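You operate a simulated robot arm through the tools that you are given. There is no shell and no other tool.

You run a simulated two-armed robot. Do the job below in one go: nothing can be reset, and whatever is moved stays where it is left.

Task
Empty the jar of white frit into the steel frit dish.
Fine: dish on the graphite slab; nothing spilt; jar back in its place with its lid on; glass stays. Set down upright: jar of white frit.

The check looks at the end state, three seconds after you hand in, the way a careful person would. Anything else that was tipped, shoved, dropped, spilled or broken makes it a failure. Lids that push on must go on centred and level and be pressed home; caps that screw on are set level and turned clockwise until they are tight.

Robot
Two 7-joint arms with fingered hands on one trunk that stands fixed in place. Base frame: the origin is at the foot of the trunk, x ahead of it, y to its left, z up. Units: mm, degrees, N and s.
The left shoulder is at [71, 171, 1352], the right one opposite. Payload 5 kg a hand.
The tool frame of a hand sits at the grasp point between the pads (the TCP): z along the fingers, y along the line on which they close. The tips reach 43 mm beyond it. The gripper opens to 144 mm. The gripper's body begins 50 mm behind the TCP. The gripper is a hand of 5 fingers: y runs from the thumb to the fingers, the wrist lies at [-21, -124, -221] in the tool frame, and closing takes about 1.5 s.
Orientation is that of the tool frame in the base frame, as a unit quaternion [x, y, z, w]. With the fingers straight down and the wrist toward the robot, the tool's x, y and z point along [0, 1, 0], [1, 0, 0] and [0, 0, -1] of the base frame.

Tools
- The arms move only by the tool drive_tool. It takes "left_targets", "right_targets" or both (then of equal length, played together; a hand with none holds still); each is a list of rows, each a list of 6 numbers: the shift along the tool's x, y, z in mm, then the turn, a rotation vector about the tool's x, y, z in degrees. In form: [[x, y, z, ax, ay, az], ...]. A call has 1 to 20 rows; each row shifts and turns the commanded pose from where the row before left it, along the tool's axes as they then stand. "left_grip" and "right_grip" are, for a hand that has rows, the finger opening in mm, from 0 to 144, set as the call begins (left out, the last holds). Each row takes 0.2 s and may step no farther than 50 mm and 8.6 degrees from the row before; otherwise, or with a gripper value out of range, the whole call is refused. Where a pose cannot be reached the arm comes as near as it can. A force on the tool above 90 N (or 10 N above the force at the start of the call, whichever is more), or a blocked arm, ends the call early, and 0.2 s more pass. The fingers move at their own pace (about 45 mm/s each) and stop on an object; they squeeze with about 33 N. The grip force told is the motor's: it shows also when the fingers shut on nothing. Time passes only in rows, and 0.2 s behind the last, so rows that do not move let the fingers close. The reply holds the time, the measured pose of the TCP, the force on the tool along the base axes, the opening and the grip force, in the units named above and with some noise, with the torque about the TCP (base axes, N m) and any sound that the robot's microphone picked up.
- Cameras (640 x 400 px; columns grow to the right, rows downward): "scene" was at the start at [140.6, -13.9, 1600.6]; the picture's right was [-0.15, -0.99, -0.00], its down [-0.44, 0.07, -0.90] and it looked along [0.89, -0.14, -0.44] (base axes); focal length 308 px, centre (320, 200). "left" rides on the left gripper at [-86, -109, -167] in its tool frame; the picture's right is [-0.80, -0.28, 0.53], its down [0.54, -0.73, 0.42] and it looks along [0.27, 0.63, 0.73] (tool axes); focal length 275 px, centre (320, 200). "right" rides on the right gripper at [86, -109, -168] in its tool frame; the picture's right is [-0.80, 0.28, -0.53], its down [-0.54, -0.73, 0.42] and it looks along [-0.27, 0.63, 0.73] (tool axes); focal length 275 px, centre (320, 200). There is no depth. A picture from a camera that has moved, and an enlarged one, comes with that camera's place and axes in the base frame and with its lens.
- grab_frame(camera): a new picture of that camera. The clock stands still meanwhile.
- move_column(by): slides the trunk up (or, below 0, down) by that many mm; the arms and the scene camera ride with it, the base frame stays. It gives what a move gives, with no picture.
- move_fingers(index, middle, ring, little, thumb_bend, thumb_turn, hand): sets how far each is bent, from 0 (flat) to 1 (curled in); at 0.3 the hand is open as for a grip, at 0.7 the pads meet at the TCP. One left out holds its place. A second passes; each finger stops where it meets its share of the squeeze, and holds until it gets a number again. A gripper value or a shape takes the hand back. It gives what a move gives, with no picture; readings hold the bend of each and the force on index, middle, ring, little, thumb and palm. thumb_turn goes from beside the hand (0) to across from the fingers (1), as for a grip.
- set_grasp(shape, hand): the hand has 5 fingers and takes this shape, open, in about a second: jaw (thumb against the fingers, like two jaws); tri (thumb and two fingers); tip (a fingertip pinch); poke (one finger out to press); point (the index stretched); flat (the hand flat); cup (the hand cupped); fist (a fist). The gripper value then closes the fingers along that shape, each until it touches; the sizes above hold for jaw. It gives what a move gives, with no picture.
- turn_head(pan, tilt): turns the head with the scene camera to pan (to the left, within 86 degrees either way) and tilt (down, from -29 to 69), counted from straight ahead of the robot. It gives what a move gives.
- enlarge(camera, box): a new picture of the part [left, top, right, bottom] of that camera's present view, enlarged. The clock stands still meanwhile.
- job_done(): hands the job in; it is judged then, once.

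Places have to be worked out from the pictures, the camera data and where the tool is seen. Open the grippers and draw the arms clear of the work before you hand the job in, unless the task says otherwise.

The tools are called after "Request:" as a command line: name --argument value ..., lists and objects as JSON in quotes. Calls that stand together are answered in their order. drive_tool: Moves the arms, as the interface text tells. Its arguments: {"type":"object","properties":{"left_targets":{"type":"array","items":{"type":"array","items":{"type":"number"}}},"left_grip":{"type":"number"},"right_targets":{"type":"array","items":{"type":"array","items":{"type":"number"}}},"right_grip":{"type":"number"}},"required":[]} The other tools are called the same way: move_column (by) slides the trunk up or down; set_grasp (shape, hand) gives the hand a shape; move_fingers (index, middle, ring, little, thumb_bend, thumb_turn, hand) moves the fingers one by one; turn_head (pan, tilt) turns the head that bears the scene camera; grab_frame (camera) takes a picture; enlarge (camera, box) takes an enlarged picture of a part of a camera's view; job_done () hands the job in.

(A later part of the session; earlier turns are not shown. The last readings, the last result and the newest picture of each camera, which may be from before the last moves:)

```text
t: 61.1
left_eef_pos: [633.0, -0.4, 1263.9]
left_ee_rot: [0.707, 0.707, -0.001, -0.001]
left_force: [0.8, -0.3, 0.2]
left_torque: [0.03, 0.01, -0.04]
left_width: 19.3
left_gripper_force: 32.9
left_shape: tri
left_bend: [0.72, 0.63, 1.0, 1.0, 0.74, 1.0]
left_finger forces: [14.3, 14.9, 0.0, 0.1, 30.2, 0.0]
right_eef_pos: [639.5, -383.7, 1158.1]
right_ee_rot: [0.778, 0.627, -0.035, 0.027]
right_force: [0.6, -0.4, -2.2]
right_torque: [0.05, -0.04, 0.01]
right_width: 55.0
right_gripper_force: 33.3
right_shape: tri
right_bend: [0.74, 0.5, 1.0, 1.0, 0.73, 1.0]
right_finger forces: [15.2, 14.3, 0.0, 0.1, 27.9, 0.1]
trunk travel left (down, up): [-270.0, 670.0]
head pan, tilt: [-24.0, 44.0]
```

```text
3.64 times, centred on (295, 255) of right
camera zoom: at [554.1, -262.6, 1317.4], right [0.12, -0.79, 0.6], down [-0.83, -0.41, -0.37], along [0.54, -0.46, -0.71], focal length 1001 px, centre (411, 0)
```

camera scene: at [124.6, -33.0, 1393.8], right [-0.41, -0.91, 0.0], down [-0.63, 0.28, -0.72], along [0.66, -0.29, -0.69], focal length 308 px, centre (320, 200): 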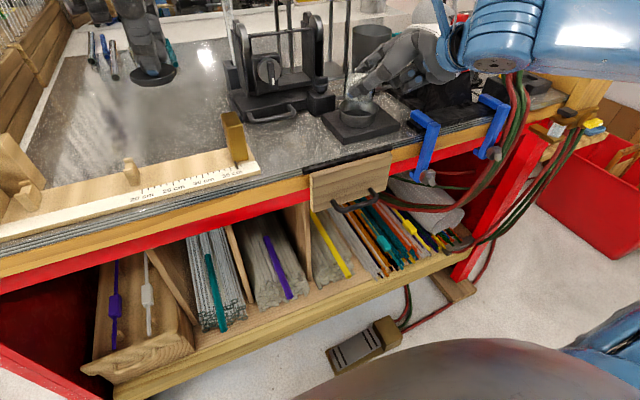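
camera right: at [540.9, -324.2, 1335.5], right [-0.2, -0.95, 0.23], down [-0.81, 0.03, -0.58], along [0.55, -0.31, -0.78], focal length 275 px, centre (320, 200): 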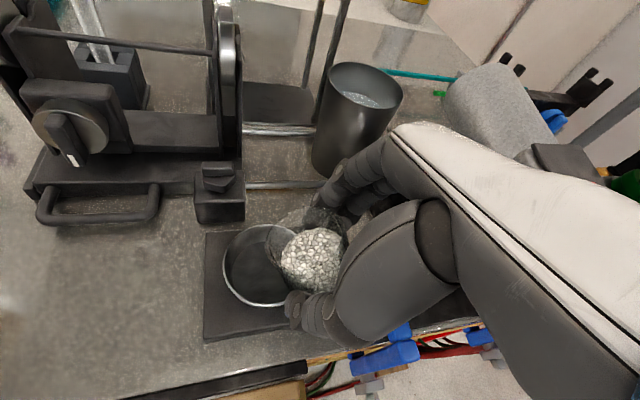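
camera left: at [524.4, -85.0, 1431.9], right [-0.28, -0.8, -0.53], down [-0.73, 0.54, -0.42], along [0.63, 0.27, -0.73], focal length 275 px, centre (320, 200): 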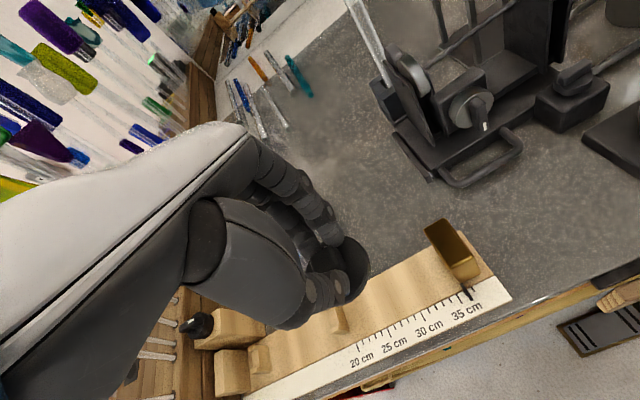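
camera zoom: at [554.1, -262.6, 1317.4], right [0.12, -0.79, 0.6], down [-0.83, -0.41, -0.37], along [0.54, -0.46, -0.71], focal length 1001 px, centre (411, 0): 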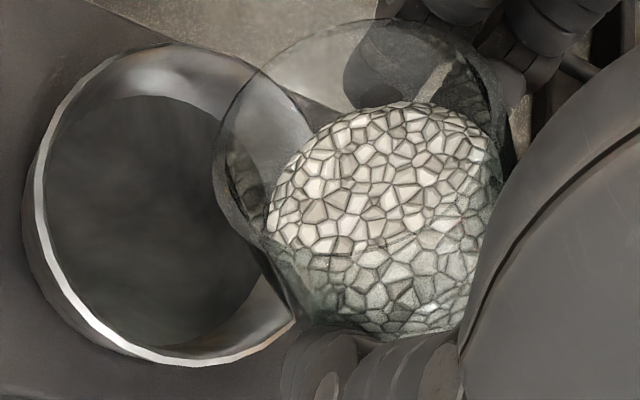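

With refined values the dish centre is (643.5, -355) and its rim about z 1082, so I've raised the rest of the path by about 14 mm. I'll continue the slow tilt to 65° with the lip over the dish's middle.

Request:
drive_tool --right_targets '[[-2.07, -0.65, 1.01, -0.3, -1.67, -2.31], [-2.07, -0.65, 1.01, -0.3, -1.67, -2.31], [-2.07, -0.65, 1.01, -0.3, -1.67, -2.31], [-1.31, 1.76, 1.82, -0.58, -1.67, -2.61], [-1.31, 1.76, 1.82, -0.58, -1.67, -2.61], [-1.31, 1.76, 1.82, -0.58, -1.67, -2.61], [0, 0, 0, 0, 0, 0]]'

Request:
enlarge --camera "scene" --box '[320, 40, 440, 130]'

Request:
enlarge --camera "right" --box '[160, 160, 400, 360]'

```text
t: 62.7
left_eef_pos: [633.8, 1.6, 1262.9]
left_ee_rot: [0.707, 0.707, 0.0, 0.0]
left_force: [-0.2, -0.2, 0.0]
left_torque: [0.01, -0.03, -0.01]
left_width: 19.2
left_gripper_force: 33.5
left_shape: tri
left_bend: [0.72, 0.63, 1.0, 1.0, 0.74, 1.0]
left_finger forces: [14.3, 14.9, 0.1, 0.1, 30.2, 0.0]
right_eef_pos: [640.9, -395.6, 1150.7]
right_ee_rot: [0.683, 0.719, -0.091, 0.094]
right_force: [0.1, 0.3, -3.1]
right_torque: [0.05, -0.02, -0.01]
right_width: 54.7
right_gripper_force: 33.7
right_shape: tri
right_bend: [0.74, 0.5, 1.0, 1.0, 0.73, 1.0]
right_finger forces: [15.3, 14.2, 0.0, 0.0, 27.9, 0.1]
trunk travel left (down, up): [-270.0, 670.0]
head pan, tilt: [-24.0, 44.0]
```

```text
4.44 times, centred on (380, 85) of scene
camera zoom: at [125.1, -33.1, 1393.6], right [-0.41, -0.91, 0.0], down [-0.63, 0.28, -0.72], along [0.66, -0.29, -0.69], focal length 1370 px, centre (53, 711)
```

zoom: 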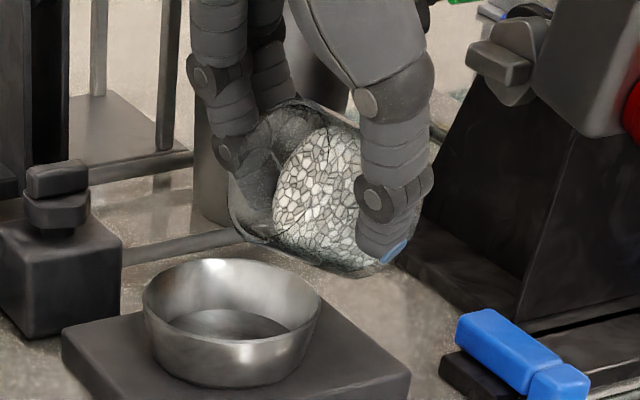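

```text
2.00 times, centred on (280, 260) of right
camera zoom: at [526.1, -273.9, 1290.9], right [0.32, -0.61, 0.72], down [-0.69, -0.67, -0.27], along [0.65, -0.42, -0.64], focal length 551 px, centre (400, 80)
```

zoom: 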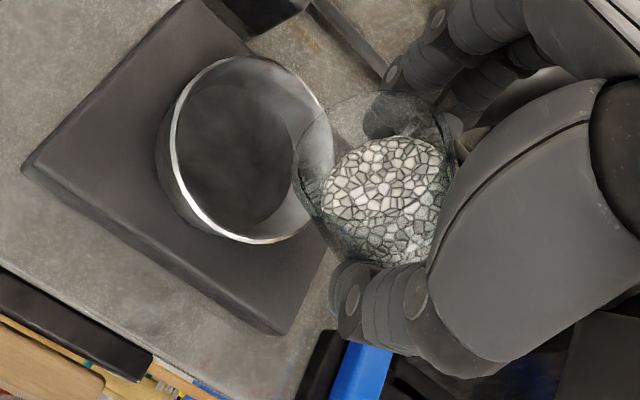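

Still no flow at 65°, and everything is clear. I'll continue to 75° with the lip staying over the dish.

Request:
drive_tool --right_targets '[[0.46, 2.04, 0.8, -0.9, -1.67, -2.86], [0.46, 2.04, 0.8, -0.9, -1.67, -2.86], [0.46, 2.04, 0.8, -0.9, -1.67, -2.86], [1.0, 1.94, 0.31, -1.15, -1.67, -2.77], [1.0, 1.94, 0.31, -1.15, -1.67, -2.77], [1.0, 1.94, 0.31, -1.15, -1.67, -2.77], [0, 0, 0, 0, 0, 0]]'

Request:
enlarge --camera "scene" --box '[320, 40, 440, 130]'

Request:
enlarge --camera "right" --box '[160, 160, 400, 360]'

```text
t: 64.3
left_eef_pos: [633.6, 1.5, 1264.5]
left_ee_rot: [0.706, 0.708, -0.001, 0.0]
left_force: [0.4, 0.1, -0.3]
left_torque: [0.0, 0.0, -0.01]
left_width: 19.0
left_gripper_force: 33.5
left_shape: tri
left_bend: [0.72, 0.63, 1.0, 1.0, 0.74, 1.0]
left_finger forces: [14.5, 15.0, 0.1, 0.1, 30.3, 0.0]
right_eef_pos: [652.5, -389.9, 1146.7]
right_ee_rot: [0.553, 0.804, -0.124, 0.178]
right_force: [-0.2, 0.4, -2.8]
right_torque: [0.05, 0.0, 0.02]
right_width: 54.8
right_gripper_force: 33.5
right_shape: tri
right_bend: [0.74, 0.5, 1.0, 1.0, 0.73, 1.0]
right_finger forces: [15.2, 14.3, 0.0, 0.0, 27.9, 0.0]
trunk travel left (down, up): [-270.0, 670.0]
head pan, tilt: [-24.0, 44.0]
```

```text
4.44 times, centred on (380, 85) of scene
camera zoom: at [125.1, -33.1, 1393.6], right [-0.41, -0.91, 0.0], down [-0.63, 0.28, -0.72], along [0.66, -0.29, -0.69], focal length 1370 px, centre (53, 711)
```

zoom: 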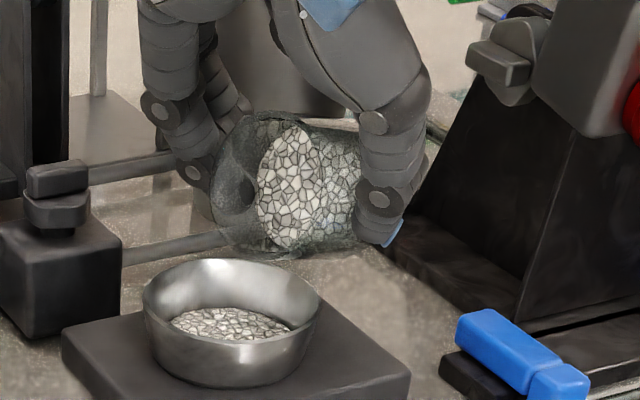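

```text
2.00 times, centred on (280, 260) of right
camera zoom: at [497.2, -289.0, 1261.9], right [0.44, -0.36, 0.82], down [-0.44, -0.89, -0.15], along [0.78, -0.29, -0.55], focal length 551 px, centre (400, 80)
```

zoom: 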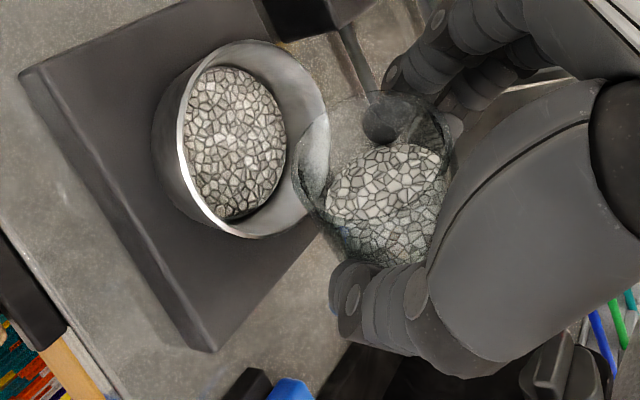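

Frit has begun transferring into the dish, with a layer now inside and nothing outside. I'll keep tilting slowly to 85°, staying centred over the dish.

Request:
drive_tool --right_targets '[[1.26, 1.77, -0.24, -1.39, -1.67, -2.66], [1.26, 1.77, -0.24, -1.39, -1.67, -2.66], [1.26, 1.77, -0.24, -1.39, -1.67, -2.66], [1.03, 1.18, -0.57, -1.25, -1.67, -1.97], [1.03, 1.18, -0.57, -1.25, -1.67, -1.97], [1.03, 1.18, -0.57, -1.25, -1.67, -1.97], [0, 0, 0, 0, 0, 0]]'

Request:
enlarge --camera "scene" --box '[320, 40, 440, 130]'

Request:
enlarge --camera "right" --box '[160, 160, 400, 360]'

```text
t: 65.9
left_eef_pos: [633.9, 1.7, 1264.6]
left_ee_rot: [0.707, 0.707, -0.001, 0.0]
left_force: [0.0, -0.1, 0.2]
left_torque: [-0.02, -0.01, -0.02]
left_width: 19.0
left_gripper_force: 32.7
left_shape: tri
left_bend: [0.72, 0.63, 1.0, 1.0, 0.74, 1.0]
left_finger forces: [14.3, 14.9, 0.1, 0.0, 30.2, 0.0]
right_eef_pos: [657.4, -379.2, 1144.9]
right_ee_rot: [0.426, 0.853, -0.135, 0.269]
right_force: [0.6, 0.2, -2.0]
right_torque: [0.06, 0.04, -0.04]
right_width: 54.8
right_gripper_force: 32.9
right_shape: tri
right_bend: [0.74, 0.5, 1.0, 1.0, 0.73, 1.0]
right_finger forces: [15.1, 14.2, 0.0, 0.1, 27.8, 0.1]
trunk travel left (down, up): [-270.0, 670.0]
head pan, tilt: [-24.0, 44.0]
```

```text
4.44 times, centred on (380, 85) of scene
camera zoom: at [125.1, -33.1, 1393.6], right [-0.41, -0.91, 0.0], down [-0.63, 0.28, -0.72], along [0.66, -0.29, -0.69], focal length 1370 px, centre (53, 711)
```

zoom: 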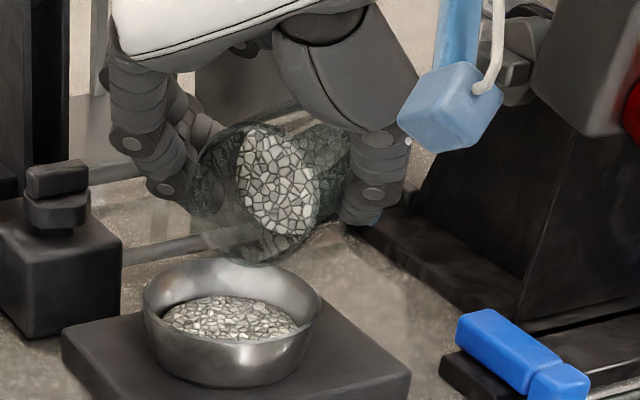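

```text
2.00 times, centred on (280, 260) of right
camera zoom: at [469.7, -310.8, 1233.0], right [0.44, -0.1, 0.89], down [-0.17, -0.99, -0.03], along [0.88, -0.14, -0.45], focal length 551 px, centre (400, 80)
```

zoom: 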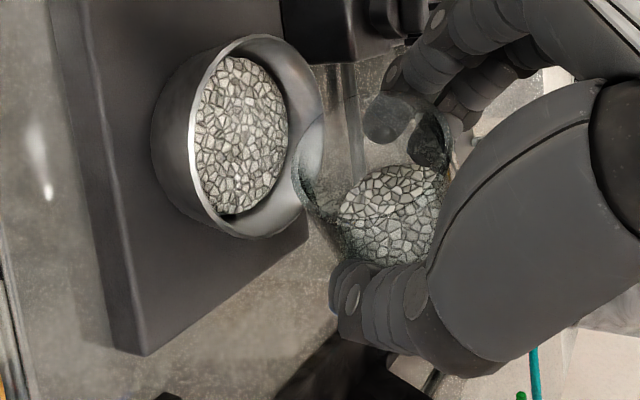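

The dish is filling evenly with nothing outside it. I'll carry on to 100° along the planned path.

Request:
drive_tool --right_targets '[[0.78, 1.05, -0.82, -1.42, -1.67, -1.85], [0.78, 1.05, -0.82, -1.42, -1.67, -1.85], [0.78, 1.05, -0.82, -1.42, -1.67, -1.85], [1.0, 0.58, -1.09, -1.13, -1.67, -1.23], [1.0, 0.58, -1.09, -1.13, -1.67, -1.23], [1.0, 0.58, -1.09, -1.13, -1.67, -1.23], [0.91, 0.5, -1.09, -1.23, -1.67, -1.13], [0.91, 0.5, -1.09, -1.23, -1.67, -1.13], [0.91, 0.5, -1.09, -1.23, -1.67, -1.13], [0, 0, 0, 0, 0, 0]]'

Request:
enlarge --camera "scene" --box '[320, 40, 440, 130]'

Request:
enlarge --camera "right" --box '[160, 160, 400, 360]'

```text
t: 68.1
left_eef_pos: [634.0, 0.5, 1264.4]
left_ee_rot: [0.707, 0.707, -0.001, -0.001]
left_force: [1.5, 0.1, -1.2]
left_torque: [-0.02, 0.01, 0.01]
left_width: 19.1
left_gripper_force: 32.8
left_shape: tri
left_bend: [0.72, 0.63, 1.0, 1.0, 0.74, 1.0]
left_finger forces: [14.5, 14.9, 0.0, 0.0, 30.3, 0.0]
right_eef_pos: [651.3, -366.7, 1147.4]
right_ee_rot: [0.281, 0.861, -0.133, 0.402]
right_force: [0.3, -0.9, -2.4]
right_torque: [0.01, 0.06, 0.01]
right_width: 54.8
right_gripper_force: 33.2
right_shape: tri
right_bend: [0.74, 0.5, 1.0, 1.0, 0.73, 1.0]
right_finger forces: [15.3, 14.1, 0.0, 0.0, 27.8, 0.0]
trunk travel left (down, up): [-270.0, 670.0]
head pan, tilt: [-24.0, 44.0]
```

```text
4.44 times, centred on (380, 85) of scene
camera zoom: at [125.1, -32.9, 1393.6], right [-0.41, -0.91, 0.0], down [-0.63, 0.28, -0.72], along [0.66, -0.29, -0.69], focal length 1370 px, centre (53, 711)
```

zoom: 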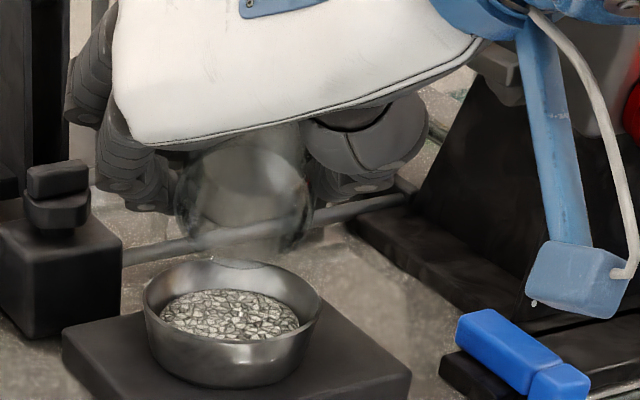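

```text
2.00 times, centred on (280, 260) of right
camera zoom: at [440.1, -345.4, 1188.4], right [0.25, 0.17, 0.95], down [0.12, -0.98, 0.15], along [0.96, 0.07, -0.27], focal length 551 px, centre (400, 80)
```

zoom: 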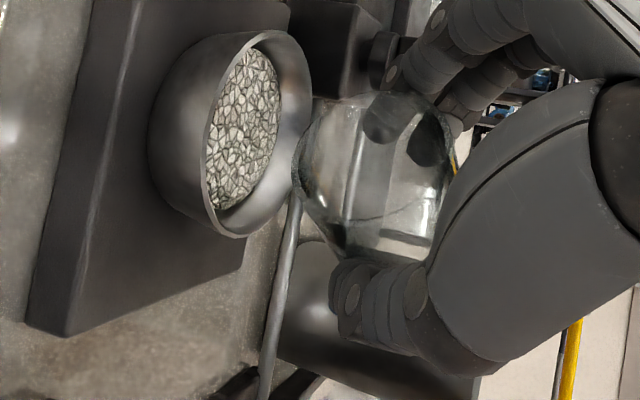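

The jar now looks empty at 100°, with all frit in the dish. I'll zoom in to make sure no frit remains in the jar or lies outside the dish.

Request:
enlarge --camera "right" --box '[260, 180, 400, 300]'

Request:
enlarge --camera "scene" --box '[330, 85, 400, 130]'

```text
3.33 times, centred on (330, 240) of right
camera zoom: at [440.1, -345.4, 1188.4], right [0.25, 0.17, 0.95], down [0.12, -0.98, 0.15], along [0.96, 0.07, -0.27], focal length 918 px, centre (287, 67)
```

zoom: 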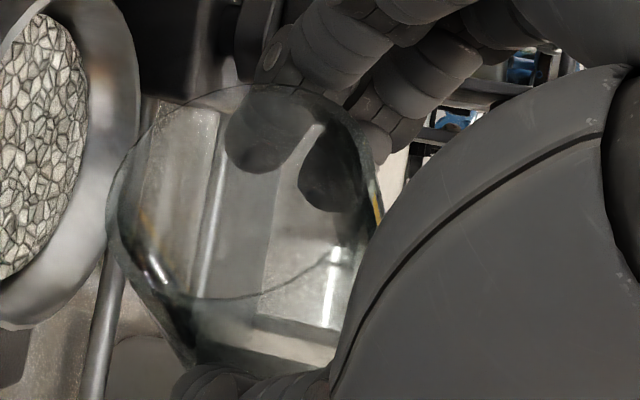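

```text
8.89 times, centred on (365, 108) of scene
camera zoom: at [125.1, -32.9, 1393.6], right [-0.41, -0.91, 0.0], down [-0.63, 0.28, -0.72], along [0.66, -0.29, -0.69], focal length 2741 px, centre (-80, 1022)
```

zoom: 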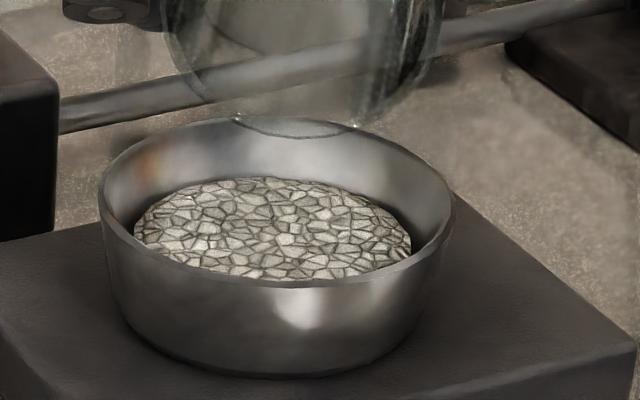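

The jar is clear glass and no grains lie outside the dish. To be certain it's fully empty I'll tilt 10° more over the dish and hold a moment.

Request:
drive_tool --right_targets '[[1.36, 0.26, -1.59, -1.23, -2.5, -0.86], [1.36, 0.26, -1.59, -1.23, -2.5, -0.86], [1.36, 0.26, -1.59, -1.23, -2.5, -0.86], [1.36, 0.26, -1.59, -1.23, -2.5, -0.86], [0, 0, 0, 0, 0, 0], [0, 0, 0, 0, 0, 0], [0, 0, 0, 0, 0, 0], [0, 0, 0, 0, 0, 0], [0, 0, 0, 0, 0, 0]]'

Request:
enlarge --camera "right" --box '[200, 160, 400, 320]'

Request:
enlarge --camera "scene" --box '[320, 40, 440, 130]'

```text
t: 70.1
left_eef_pos: [634.2, 1.5, 1263.9]
left_ee_rot: [0.707, 0.707, -0.001, -0.001]
left_force: [-0.1, -0.2, 0.6]
left_torque: [0.0, 0.04, 0.01]
left_width: 19.0
left_gripper_force: 33.1
left_shape: tri
left_bend: [0.72, 0.63, 1.0, 1.0, 0.74, 1.0]
left_finger forces: [14.3, 14.9, 0.0, 0.0, 30.2, 0.0]
right_eef_pos: [646.5, -359.9, 1145.4]
right_ee_rot: [0.225, 0.836, -0.132, 0.483]
right_force: [0.6, -1.4, -2.4]
right_torque: [0.03, 0.03, 0.01]
right_width: 54.7
right_gripper_force: 33.2
right_shape: tri
right_bend: [0.74, 0.5, 1.0, 1.0, 0.73, 1.0]
right_finger forces: [15.2, 14.2, 0.0, 0.0, 27.7, 0.1]
trunk travel left (down, up): [-270.0, 670.0]
head pan, tilt: [-24.0, 44.0]
```

```text
2.50 times, centred on (300, 240) of right
camera zoom: at [428.9, -359.9, 1155.2], right [0.09, 0.28, 0.96], down [0.19, -0.95, 0.26], along [0.98, 0.16, -0.13], focal length 688 px, centre (370, 100)
```

zoom: 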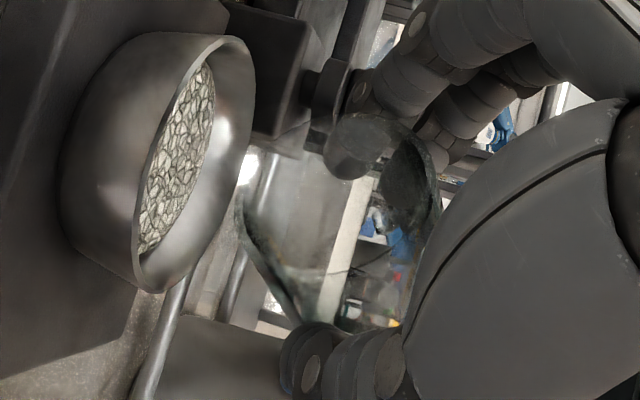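

```text
4.44 times, centred on (380, 85) of scene
camera zoom: at [125.0, -33.2, 1393.6], right [-0.41, -0.91, 0.0], down [-0.63, 0.28, -0.72], along [0.66, -0.29, -0.69], focal length 1370 px, centre (53, 711)
```

zoom: 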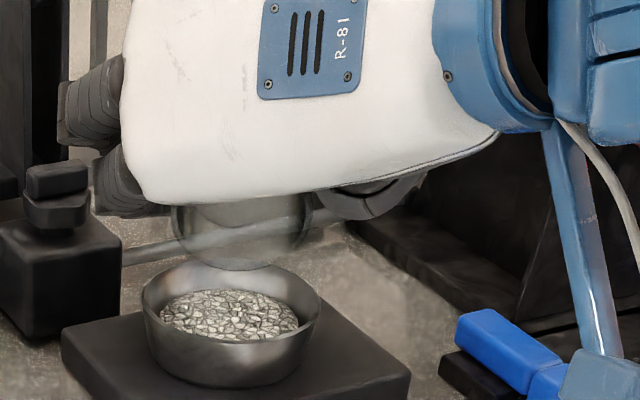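

The jar is fully empty. I'll raise slightly and retrace the same path back toward upright.

Request:
drive_tool --right_targets '[[-13, 0, -7.5, 0, 0, 0], [-13, 0, -7.5, 0, 0, 0], [-1.36, -0.26, 1.59, 1.23, 2.5, 0.86], [-1.36, -0.26, 1.59, 1.23, 2.5, 0.86], [-1.36, -0.26, 1.59, 1.23, 2.5, 0.86], [-1.36, -0.26, 1.59, 1.23, 2.5, 0.86], [-0.91, -0.5, 1.09, 1.23, 1.67, 1.13], [-0.91, -0.5, 1.09, 1.23, 1.67, 1.13], [-0.91, -0.5, 1.09, 1.23, 1.67, 1.13], [-1.0, -0.58, 1.09, 1.13, 1.67, 1.23], [-1.0, -0.58, 1.09, 1.13, 1.67, 1.23], [-1.0, -0.58, 1.09, 1.13, 1.67, 1.23], [-0.78, -1.05, 0.82, 1.42, 1.67, 1.85], [-0.78, -1.05, 0.82, 1.42, 1.67, 1.85], [-0.78, -1.05, 0.82, 1.42, 1.67, 1.85], [-1.03, -1.18, 0.57, 1.25, 1.67, 1.97], [-1.03, -1.18, 0.57, 1.25, 1.67, 1.97], [-1.03, -1.18, 0.57, 1.25, 1.67, 1.97], [0, 0, 0, 0, 0, 0]]'

Request:
drive_tool --right_targets '[[-1.26, -1.77, 0.24, 1.39, 1.67, 2.66], [-1.26, -1.77, 0.24, 1.39, 1.67, 2.66], [-1.26, -1.77, 0.24, 1.39, 1.67, 2.66], [-1.0, -1.94, -0.31, 1.15, 1.67, 2.77], [-1.0, -1.94, -0.31, 1.15, 1.67, 2.77], [-1.0, -1.94, -0.31, 1.15, 1.67, 2.77], [-0.46, -2.04, -0.8, 0.9, 1.67, 2.86], [-0.46, -2.04, -0.8, 0.9, 1.67, 2.86], [-0.46, -2.04, -0.8, 0.9, 1.67, 2.86], [1.31, -1.76, -1.82, 0.58, 1.67, 2.61], [1.31, -1.76, -1.82, 0.58, 1.67, 2.61], [1.31, -1.76, -1.82, 0.58, 1.67, 2.61], [2.07, 0.65, -1.01, 0.3, 1.67, 2.31], [2.07, 0.65, -1.01, 0.3, 1.67, 2.31], [2.07, 0.65, -1.01, 0.3, 1.67, 2.31], [0, 0, 0, 0, 0, 0]]'

Request:
enlarge --camera "scene" --box '[300, 20, 460, 150]'

```text
t: 74.1
left_eef_pos: [634.2, -0.1, 1263.9]
left_ee_rot: [0.707, 0.707, -0.001, -0.001]
left_force: [-0.2, 0.5, -0.3]
left_torque: [0.03, 0.01, 0.01]
left_width: 19.1
left_gripper_force: 33.3
left_shape: tri
left_bend: [0.72, 0.63, 1.0, 1.0, 0.74, 1.0]
left_finger forces: [14.4, 14.9, 0.0, 0.0, 30.2, 0.1]
right_eef_pos: [656.0, -385.0, 1176.9]
right_ee_rot: [0.484, 0.836, -0.131, 0.224]
right_force: [-0.6, 0.1, -2.1]
right_torque: [0.02, 0.03, 0.02]
right_width: 54.4
right_gripper_force: 33.1
right_shape: tri
right_bend: [0.74, 0.5, 1.0, 1.0, 0.73, 1.0]
right_finger forces: [15.1, 14.1, 0.0, 0.0, 27.8, 0.0]
trunk travel left (down, up): [-270.0, 670.0]
head pan, tilt: [-24.0, 44.0]
```

```text
t: 77.5
left_eef_pos: [633.9, 0.4, 1264.5]
left_ee_rot: [0.707, 0.707, 0.0, -0.001]
left_force: [-0.5, -0.5, -0.2]
left_torque: [0.03, -0.01, 0.0]
left_width: 19.1
left_gripper_force: 33.6
left_shape: tri
left_bend: [0.72, 0.63, 1.0, 1.0, 0.74, 1.0]
left_finger forces: [14.3, 14.9, 0.0, 0.1, 30.3, 0.1]
right_eef_pos: [639.7, -383.8, 1189.5]
right_ee_rot: [0.777, 0.628, -0.035, 0.027]
right_force: [-0.7, -0.1, -3.0]
right_torque: [0.02, -0.03, -0.02]
right_width: 54.5
right_gripper_force: 33.1
right_shape: tri
right_bend: [0.74, 0.5, 1.0, 1.0, 0.73, 1.0]
right_finger forces: [15.0, 14.1, 0.1, 0.0, 27.5, 0.0]
trunk travel left (down, up): [-270.0, 670.0]
head pan, tilt: [-24.0, 44.0]
```

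```text
3.08 times, centred on (380, 85) of scene
camera zoom: at [125.0, -33.1, 1393.6], right [-0.41, -0.91, 0.0], down [-0.63, 0.28, -0.72], along [0.66, -0.29, -0.69], focal length 949 px, centre (135, 554)
```

zoom: 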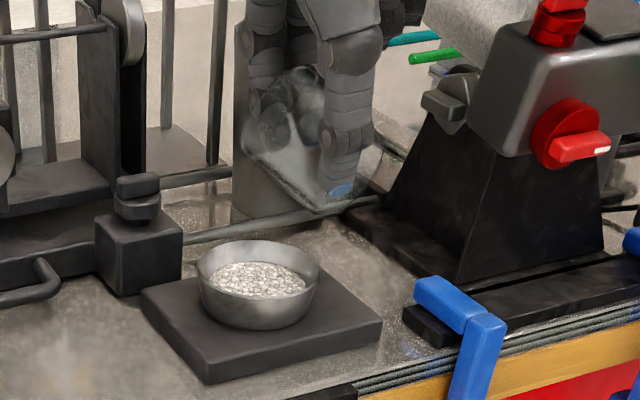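

The retrace is clean. I'll finish turning the jar upright, with wrist yaw back to -45°.

Request:
drive_tool --right_targets '[[2.62, -0.85, -1.15, 0.09, 1.67, 2.0], [2.62, -0.85, -1.15, 0.09, 1.67, 2.0], [2.62, -0.85, -1.15, 0.09, 1.67, 2.0], [0.21, -0.59, -0.13, -0.15, 2.5, 1.74], [0.21, -0.59, -0.13, -0.15, 2.5, 1.74], [0.21, -0.59, -0.13, -0.15, 2.5, 1.74], [0.21, -0.59, -0.13, -0.15, 2.5, 1.74], [-1.04, -0.38, -0.49, -0.26, 2.5, 0.97], [-1.04, -0.38, -0.49, -0.26, 2.5, 0.97], [-1.04, -0.38, -0.49, -0.26, 2.5, 0.97], [-1.04, -0.38, -0.49, -0.26, 2.5, 0.97], [0, 0, 0, -1.27, 3.33, 2.72], [0, 0, 0, -1.27, 3.33, 2.72], [0, 0, 0, -1.27, 3.33, 2.72], [0, 0, 0, -0.9, 4, 1.07], [0, 0, 0, -0.9, 4, 1.07], [0, 0, 0, -0.9, 4, 1.07], [0, 0, 0, -0.9, 4, 1.07], [0, 0, 0, -0.9, 4, 1.07], [0, 0, 0, 0, 0, 0]]'

Request:
grab_frame --camera "scene"

```text
t: 81.7
left_eef_pos: [634.0, 1.2, 1265.2]
left_ee_rot: [0.707, 0.707, 0.0, 0.0]
left_force: [0.9, 0.2, -0.3]
left_torque: [-0.02, -0.02, 0.01]
left_width: 19.1
left_gripper_force: 32.8
left_shape: tri
left_bend: [0.72, 0.63, 1.0, 1.0, 0.74, 1.0]
left_finger forces: [14.4, 14.9, 0.1, 0.0, 30.3, 0.0]
right_eef_pos: [634.9, -376.5, 1193.1]
right_ee_rot: [0.837, 0.347, 0.391, -0.161]
right_force: [-0.9, 0.3, -1.9]
right_torque: [-0.03, 0.03, -0.04]
right_width: 54.5
right_gripper_force: 33.0
right_shape: tri
right_bend: [0.74, 0.5, 1.0, 1.0, 0.73, 1.0]
right_finger forces: [14.4, 14.9, 0.1, 0.0, 27.5, 0.0]
trunk travel left (down, up): [-270.0, 670.0]
head pan, tilt: [-24.0, 44.0]
```

```text
taken
camera scene: at [124.9, -32.6, 1393.7], right [-0.41, -0.91, 0.0], down [-0.63, 0.28, -0.72], along [0.66, -0.29, -0.69], focal length 308 px, centre (320, 200)
```

scene: 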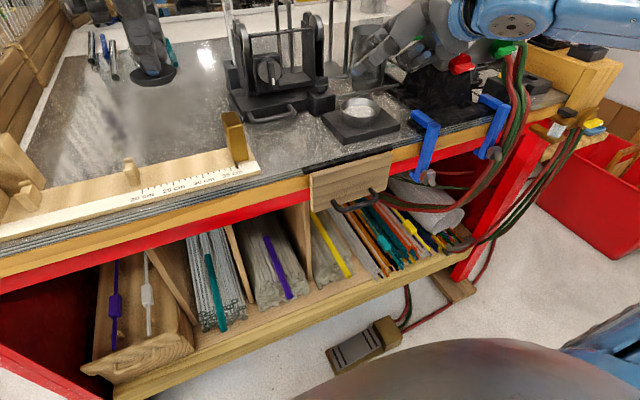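

The jar is upright again with orientation matching the start. I'll raise the trunk back up 180 mm.

Request:
move_column --by 180

Request:
grab_frame --camera "scene"

```text
t: 83.7
left_eef_pos: [633.6, 0.7, 1443.6]
left_ee_rot: [0.707, 0.707, -0.001, -0.001]
left_force: [0.6, 0.2, 0.1]
left_torque: [0.05, -0.02, -0.02]
left_width: 19.0
left_gripper_force: 32.9
left_shape: tri
left_bend: [0.72, 0.63, 1.0, 1.0, 0.74, 1.0]
left_finger forces: [14.4, 15.0, 0.0, 0.0, 30.3, 0.1]
right_eef_pos: [634.3, -377.2, 1371.6]
right_ee_rot: [0.838, 0.346, 0.391, -0.161]
right_force: [0.2, -0.4, -1.2]
right_torque: [-0.03, 0.04, -0.02]
right_width: 54.4
right_gripper_force: 32.7
right_shape: tri
right_bend: [0.74, 0.5, 1.0, 1.0, 0.73, 1.0]
right_finger forces: [14.4, 15.1, 0.0, 0.0, 27.4, 0.1]
trunk travel left (down, up): [-450.0, 490.0]
head pan, tilt: [-24.0, 44.0]
```

```text
taken
camera scene: at [125.2, -33.3, 1573.5], right [-0.41, -0.91, 0.0], down [-0.63, 0.28, -0.72], along [0.66, -0.29, -0.7], focal length 308 px, centre (320, 200)
```

scene: 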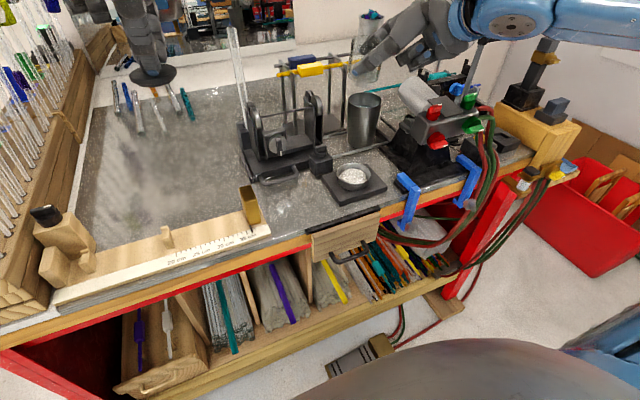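

Back at the original height. I'll yaw the hand back to straight and carry the jar toward its old place, stopping about 50 mm above the bench.

Request:
drive_tool --right_targets '[[0, 0, 0, 5.745, 0, -4.82], [0, 0, 0, 5.745, 0, -4.82], [0, 0, 0, 5.745, 0, -4.82], [0, 0, 0, 5.745, 0, -4.82], [0, 0, 0, 5.745, 0, -4.82], [0, 0, 0, 5.745, 0, -4.82], [-8.35, -1.37, 43.6, 0, 0, 0], [-8.35, -1.37, 43.6, 0, 0, 0], [-8.35, -1.37, 43.6, 0, 0, 0], [-8.35, -1.37, 43.6, 0, 0, 0], [-8.35, -1.37, 43.6, 0, 0, 0], [-8.35, -1.37, 43.6, 0, 0, 0], [-8.35, -1.37, 43.6, 0, 0, 0], [0, 0, 0, 0, 0, 0]]'

Request:
grab_frame --camera "scene"

Request:
enlarge --camera "scene" --box '[240, 120, 350, 225]'

Request:
grab_frame --camera "left"

```text
t: 86.7
left_eef_pos: [632.3, -0.8, 1445.2]
left_ee_rot: [0.707, 0.707, 0.001, -0.001]
left_force: [-0.6, -0.9, 1.4]
left_torque: [0.09, 0.0, 0.03]
left_width: 19.1
left_gripper_force: 33.1
left_shape: tri
left_bend: [0.72, 0.63, 1.0, 1.0, 0.74, 1.0]
left_finger forces: [14.3, 14.9, 0.0, 0.1, 30.4, 0.0]
right_eef_pos: [624.3, -184.4, 1132.0]
right_ee_rot: [0.641, 0.641, 0.298, -0.298]
right_force: [0.0, -0.7, -3.1]
right_torque: [0.0, -0.05, -0.05]
right_width: 54.4
right_gripper_force: 33.2
right_shape: tri
right_bend: [0.74, 0.5, 1.0, 1.0, 0.73, 1.0]
right_finger forces: [14.3, 15.0, 0.0, 0.0, 27.1, 0.0]
trunk travel left (down, up): [-450.0, 490.0]
head pan, tilt: [-24.0, 44.0]
```

```text
taken
camera scene: at [123.4, -34.9, 1573.7], right [-0.41, -0.91, 0.0], down [-0.63, 0.28, -0.72], along [0.66, -0.29, -0.69], focal length 308 px, centre (320, 200)
```

scene: 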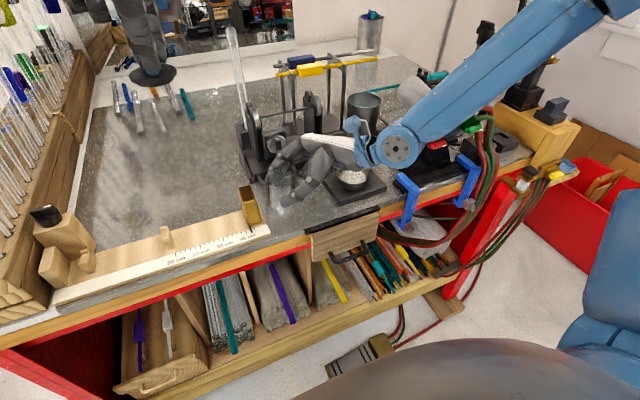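

```text
3.81 times, centred on (295, 172) of scene
camera zoom: at [123.4, -34.9, 1573.7], right [-0.41, -0.91, 0.0], down [-0.63, 0.28, -0.72], along [0.66, -0.29, -0.69], focal length 1175 px, centre (415, 305)
```

zoom: 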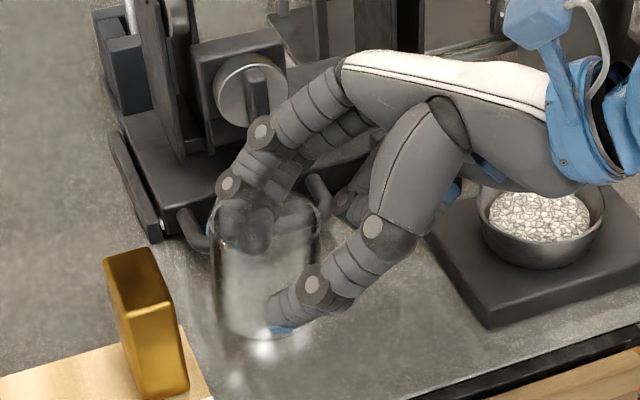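

```text
taken
camera left: at [522.8, -86.6, 1612.4], right [-0.28, -0.8, -0.54], down [-0.73, 0.54, -0.42], along [0.63, 0.27, -0.73], focal length 275 px, centre (320, 200)
```

left: 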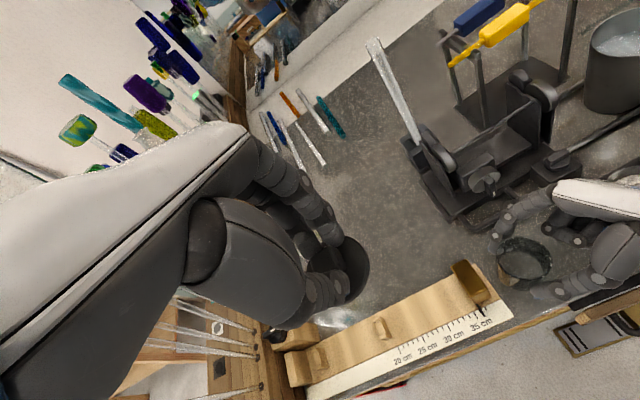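

The empty jar hangs just above its old place. I'll lower it to about 4 mm above the bench, correcting the small sideways offset.

Request:
drive_tool --right_targets '[[-8.4, 0.1, 8.2, 0, 0, 0], [-8.4, 0.1, 8.2, 0, 0, 0], [-8.4, 0.1, 8.2, 0, 0, 0], [-8.4, 0.1, 8.2, 0, 0, 0], [0, 0, 0, 0, 0, 0], [0, 0, 0, 0, 0, 0]]'

Request:
enlarge --camera "scene" --box '[240, 150, 350, 230]'

Request:
enlarge --camera "right" --box '[200, 160, 400, 390]'

```text
t: 88.1
left_eef_pos: [634.4, 1.3, 1443.1]
left_ee_rot: [0.707, 0.707, -0.001, -0.001]
left_force: [-0.4, -0.2, -0.4]
left_torque: [-0.01, 0.0, -0.01]
left_width: 19.0
left_gripper_force: 32.7
left_shape: tri
left_bend: [0.72, 0.63, 1.0, 1.0, 0.74, 1.0]
left_finger forces: [14.3, 14.9, 0.0, 0.0, 30.3, 0.0]
right_eef_pos: [624.9, -177.2, 1086.1]
right_ee_rot: [0.641, 0.64, 0.299, -0.299]
right_force: [-0.1, 0.0, -2.2]
right_torque: [-0.03, -0.02, -0.03]
right_width: 54.5
right_gripper_force: 32.5
right_shape: tri
right_bend: [0.74, 0.5, 1.0, 1.0, 0.73, 1.0]
right_finger forces: [14.4, 14.9, 0.0, 0.1, 27.3, 0.1]
trunk travel left (down, up): [-450.0, 490.0]
head pan, tilt: [-24.0, 44.0]
```

```text
5.00 times, centred on (295, 190) of scene
camera zoom: at [125.0, -33.0, 1573.6], right [-0.41, -0.91, 0.0], down [-0.63, 0.28, -0.72], along [0.66, -0.29, -0.69], focal length 1542 px, centre (445, 250)
```

zoom: 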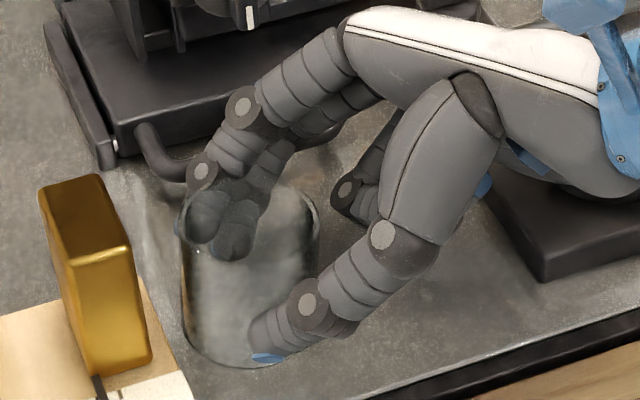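

```text
1.74 times, centred on (300, 275) of right
camera zoom: at [516.5, -250.1, 1259.3], right [0.28, -0.92, -0.27], down [-0.73, -0.02, -0.69], along [0.63, 0.39, -0.68], focal length 479 px, centre (355, 70)
```

zoom: 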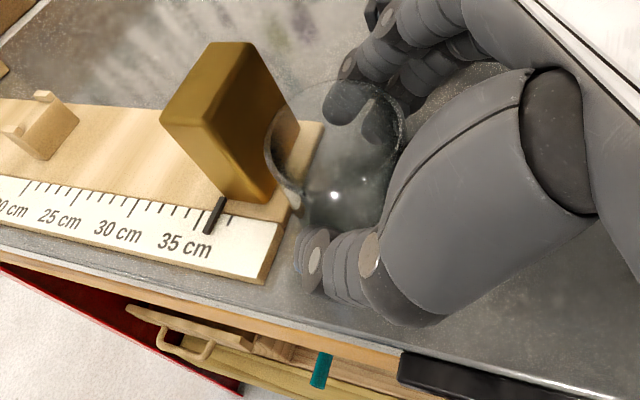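

The hand is about 3.5 mm too far left and 5 mm above seating height. I'll correct that and lower gently.

Request:
drive_tool --right_targets '[[-2.3, 0, -0.4, 0, 0, 0], [-2.25, 0, -0.35, 0, 0, 0], [-0.77, 0, 0.64, 0, 0, 0], [0, 0, 0, 0, 0, 0], [0, 0, 0, 0, 0, 0]]'

Request:
drive_tool --right_targets '[[-0.77, 0, 0.64, 0, 0, 0], [0, 0, 0, 0, 0, 0], [0, 0, 0, 0, 0, 0]]'

Request:
enlarge --camera "scene" --box '[240, 150, 350, 230]'

```text
t: 89.3
left_eef_pos: [633.4, 1.2, 1444.9]
left_ee_rot: [0.707, 0.707, 0.0, 0.0]
left_force: [0.2, 0.5, 0.4]
left_torque: [-0.03, 0.0, 0.0]
left_width: 19.1
left_gripper_force: 32.6
left_shape: tri
left_bend: [0.72, 0.63, 1.0, 1.0, 0.74, 1.0]
left_finger forces: [14.4, 15.0, 0.0, 0.1, 30.3, 0.1]
right_eef_pos: [624.4, -179.8, 1082.7]
right_ee_rot: [0.641, 0.641, 0.299, -0.298]
right_force: [2.0, 2.2, 5.3]
right_torque: [0.0, -0.1, -0.02]
right_width: 54.8
right_gripper_force: 32.6
right_shape: tri
right_bend: [0.74, 0.5, 1.0, 1.0, 0.73, 1.0]
right_finger forces: [16.6, 16.7, 0.0, 0.0, 27.9, 0.1]
trunk travel left (down, up): [-450.0, 490.0]
head pan, tilt: [-24.0, 44.0]
```

```text
t: 90.1
left_eef_pos: [633.6, 1.8, 1444.8]
left_ee_rot: [0.707, 0.707, 0.0, 0.0]
left_force: [0.2, 0.2, 0.2]
left_torque: [-0.01, 0.0, 0.01]
left_width: 19.0
left_gripper_force: 33.0
left_shape: tri
left_bend: [0.72, 0.63, 1.0, 1.0, 0.74, 1.0]
left_finger forces: [14.4, 14.9, 0.0, 0.0, 30.3, 0.0]
right_eef_pos: [624.4, -181.0, 1080.6]
right_ee_rot: [0.641, 0.64, 0.299, -0.299]
right_force: [1.8, 3.1, 8.3]
right_torque: [0.02, -0.1, 0.02]
right_width: 54.6
right_gripper_force: 33.0
right_shape: tri
right_bend: [0.74, 0.5, 1.0, 1.0, 0.74, 1.0]
right_finger forces: [17.1, 18.0, 0.0, 0.0, 28.1, 0.1]
trunk travel left (down, up): [-450.0, 490.0]
head pan, tilt: [-24.0, 44.0]
```

```text
5.00 times, centred on (295, 190) of scene
camera zoom: at [124.4, -32.3, 1573.7], right [-0.41, -0.91, 0.0], down [-0.63, 0.28, -0.72], along [0.66, -0.29, -0.69], focal length 1542 px, centre (445, 250)
```

zoom: 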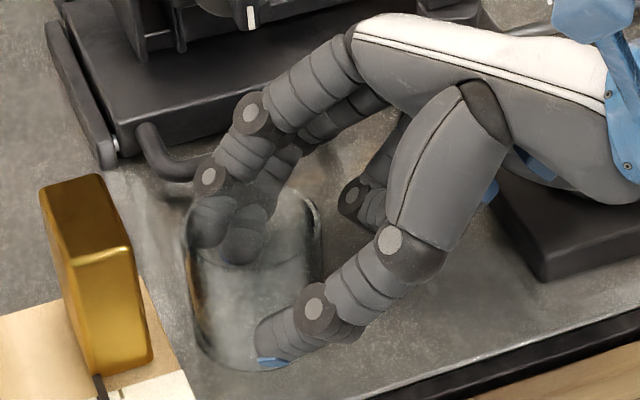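

The jar is seated on the bench (8 N press). Now I'll bring the left hand with the lid back to about 120 mm above the jar to measure how the lid sits in the fingers.

Request:
drive_tool --left_targets '[[-18, 0, 16, 0, 0, 0], [-28, 0, 36, 0, 0, 0], [-28, 0, 36, 0, 0, 0], [-28, 0, 36, 0, 0, 0], [-28, 0, 36, 0, 0, 0], [-12, 0, 20, 0, 0, 0], [-10, 0, 0, 0, 0, 0], [-10, 0, 10, 0, 0, 0], [0, 0, 0, 0, 0, 0], [0, 0, 0, 0, 0, 0]]'

Request:
enlarge --camera "scene" --box '[240, 130, 340, 220]'

Request:
enlarge --camera "right" --box '[120, 0, 440, 300]'

Request:
enlarge --camera "left" --box '[260, 150, 460, 340]'

```text
t: 92.3
left_eef_pos: [633.2, -161.4, 1254.1]
left_ee_rot: [0.707, 0.707, 0.0, 0.001]
left_force: [0.9, 0.6, 0.3]
left_torque: [-0.04, 0.0, -0.01]
left_width: 18.9
left_gripper_force: 33.2
left_shape: tri
left_bend: [0.72, 0.63, 1.0, 1.0, 0.74, 1.0]
left_finger forces: [14.3, 14.7, 0.1, 0.0, 30.2, 0.1]
right_eef_pos: [625.0, -181.2, 1080.7]
right_ee_rot: [0.641, 0.641, 0.299, -0.298]
right_force: [1.8, 3.0, 8.8]
right_torque: [0.01, -0.13, 0.04]
right_width: 54.6
right_gripper_force: 32.5
right_shape: tri
right_bend: [0.74, 0.5, 1.0, 1.0, 0.74, 1.0]
right_finger forces: [16.1, 17.8, 0.1, 0.0, 27.9, 0.0]
trunk travel left (down, up): [-450.0, 490.0]
head pan, tilt: [-24.0, 44.0]
```

```text
4.44 times, centred on (290, 175) of scene
camera zoom: at [124.4, -32.9, 1573.7], right [-0.41, -0.91, 0.0], down [-0.63, 0.28, -0.72], along [0.66, -0.29, -0.69], focal length 1370 px, centre (453, 311)
```

zoom: 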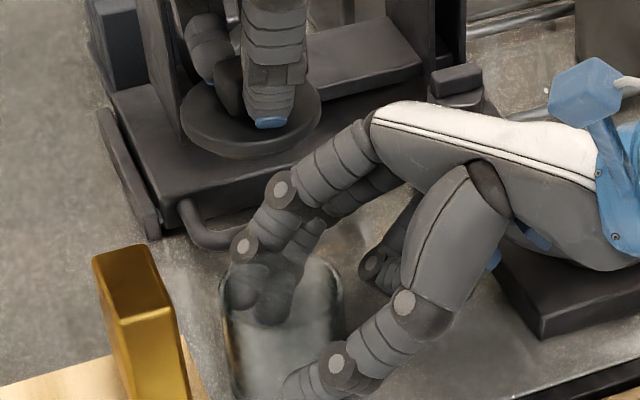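

```text
1.33 times, centred on (280, 150) of right
camera zoom: at [515.8, -253.6, 1254.4], right [0.28, -0.92, -0.27], down [-0.73, -0.02, -0.69], along [0.63, 0.39, -0.68], focal length 367 px, centre (373, 267)
```

zoom: 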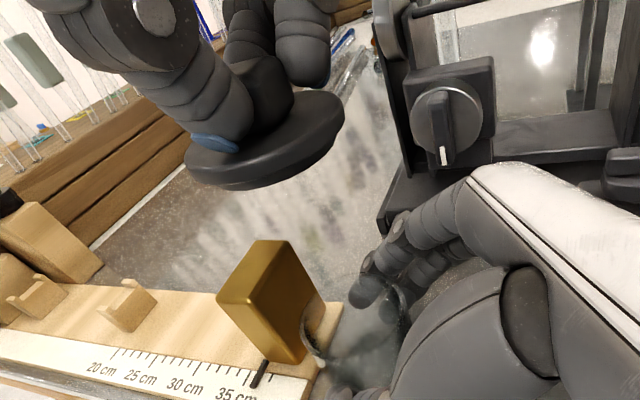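

```text
2.11 times, centred on (360, 245) of left
camera zoom: at [523.9, -247.0, 1422.4], right [-0.28, -0.8, -0.53], down [-0.73, 0.54, -0.42], along [0.63, 0.27, -0.73], focal length 580 px, centre (236, 105)
```

zoom: 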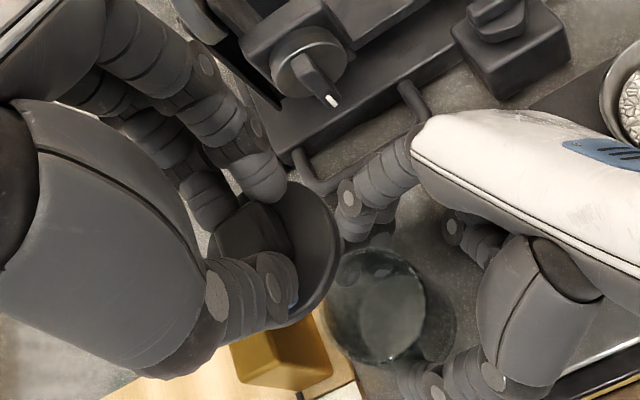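

From two cameras, the lid's centre is at about (632.5, -157.7, 1204), i.e. offset (-0.7, +3.7, -50) from the left TCP. Now I'll measure the jar's rim precisely.

Request:
enlarge --camera "scene" --box '[270, 180, 330, 226]'

Request:
enlarge --camera "left" --box '[350, 210, 440, 290]'

Request:
enlarge --camera "right" --box '[230, 180, 370, 340]'

```text
8.70 times, centred on (300, 203) of scene
camera zoom: at [124.4, -32.9, 1573.7], right [-0.41, -0.91, 0.0], down [-0.63, 0.28, -0.72], along [0.66, -0.29, -0.69], focal length 2681 px, centre (494, 174)
```

zoom: 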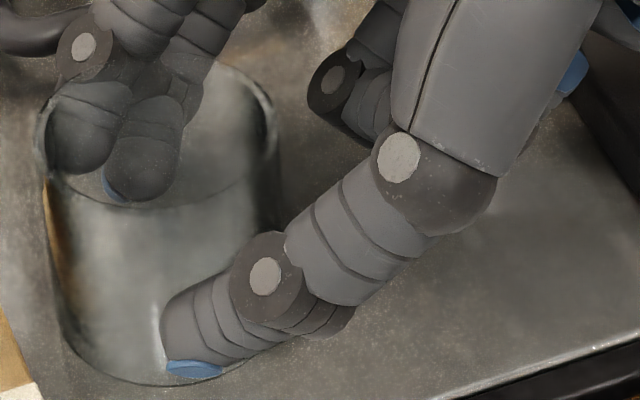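

```text
5.00 times, centred on (395, 250) of left
camera zoom: at [523.9, -247.0, 1422.4], right [-0.28, -0.8, -0.53], down [-0.73, 0.54, -0.42], along [0.63, 0.27, -0.73], focal length 1376 px, centre (-55, -50)
```

zoom: 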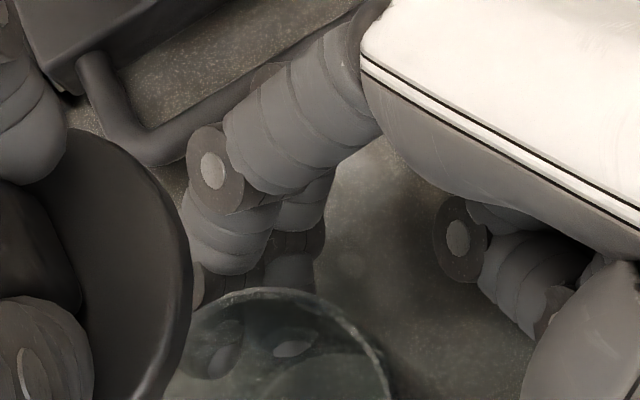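

```text
2.50 times, centred on (300, 260) of right
camera zoom: at [515.8, -253.6, 1254.4], right [0.28, -0.92, -0.27], down [-0.73, -0.02, -0.69], along [0.63, 0.39, -0.68], focal length 688 px, centre (370, 50)
```

zoom: 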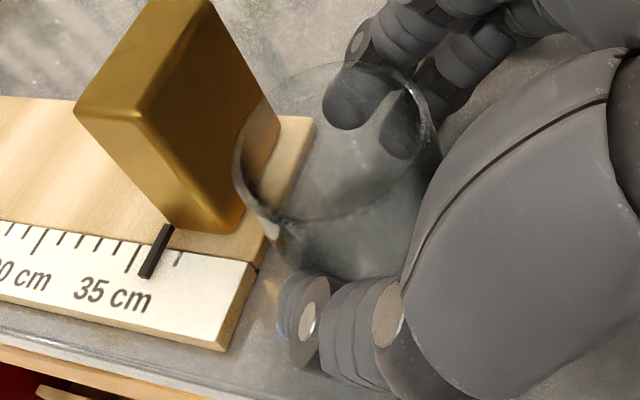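

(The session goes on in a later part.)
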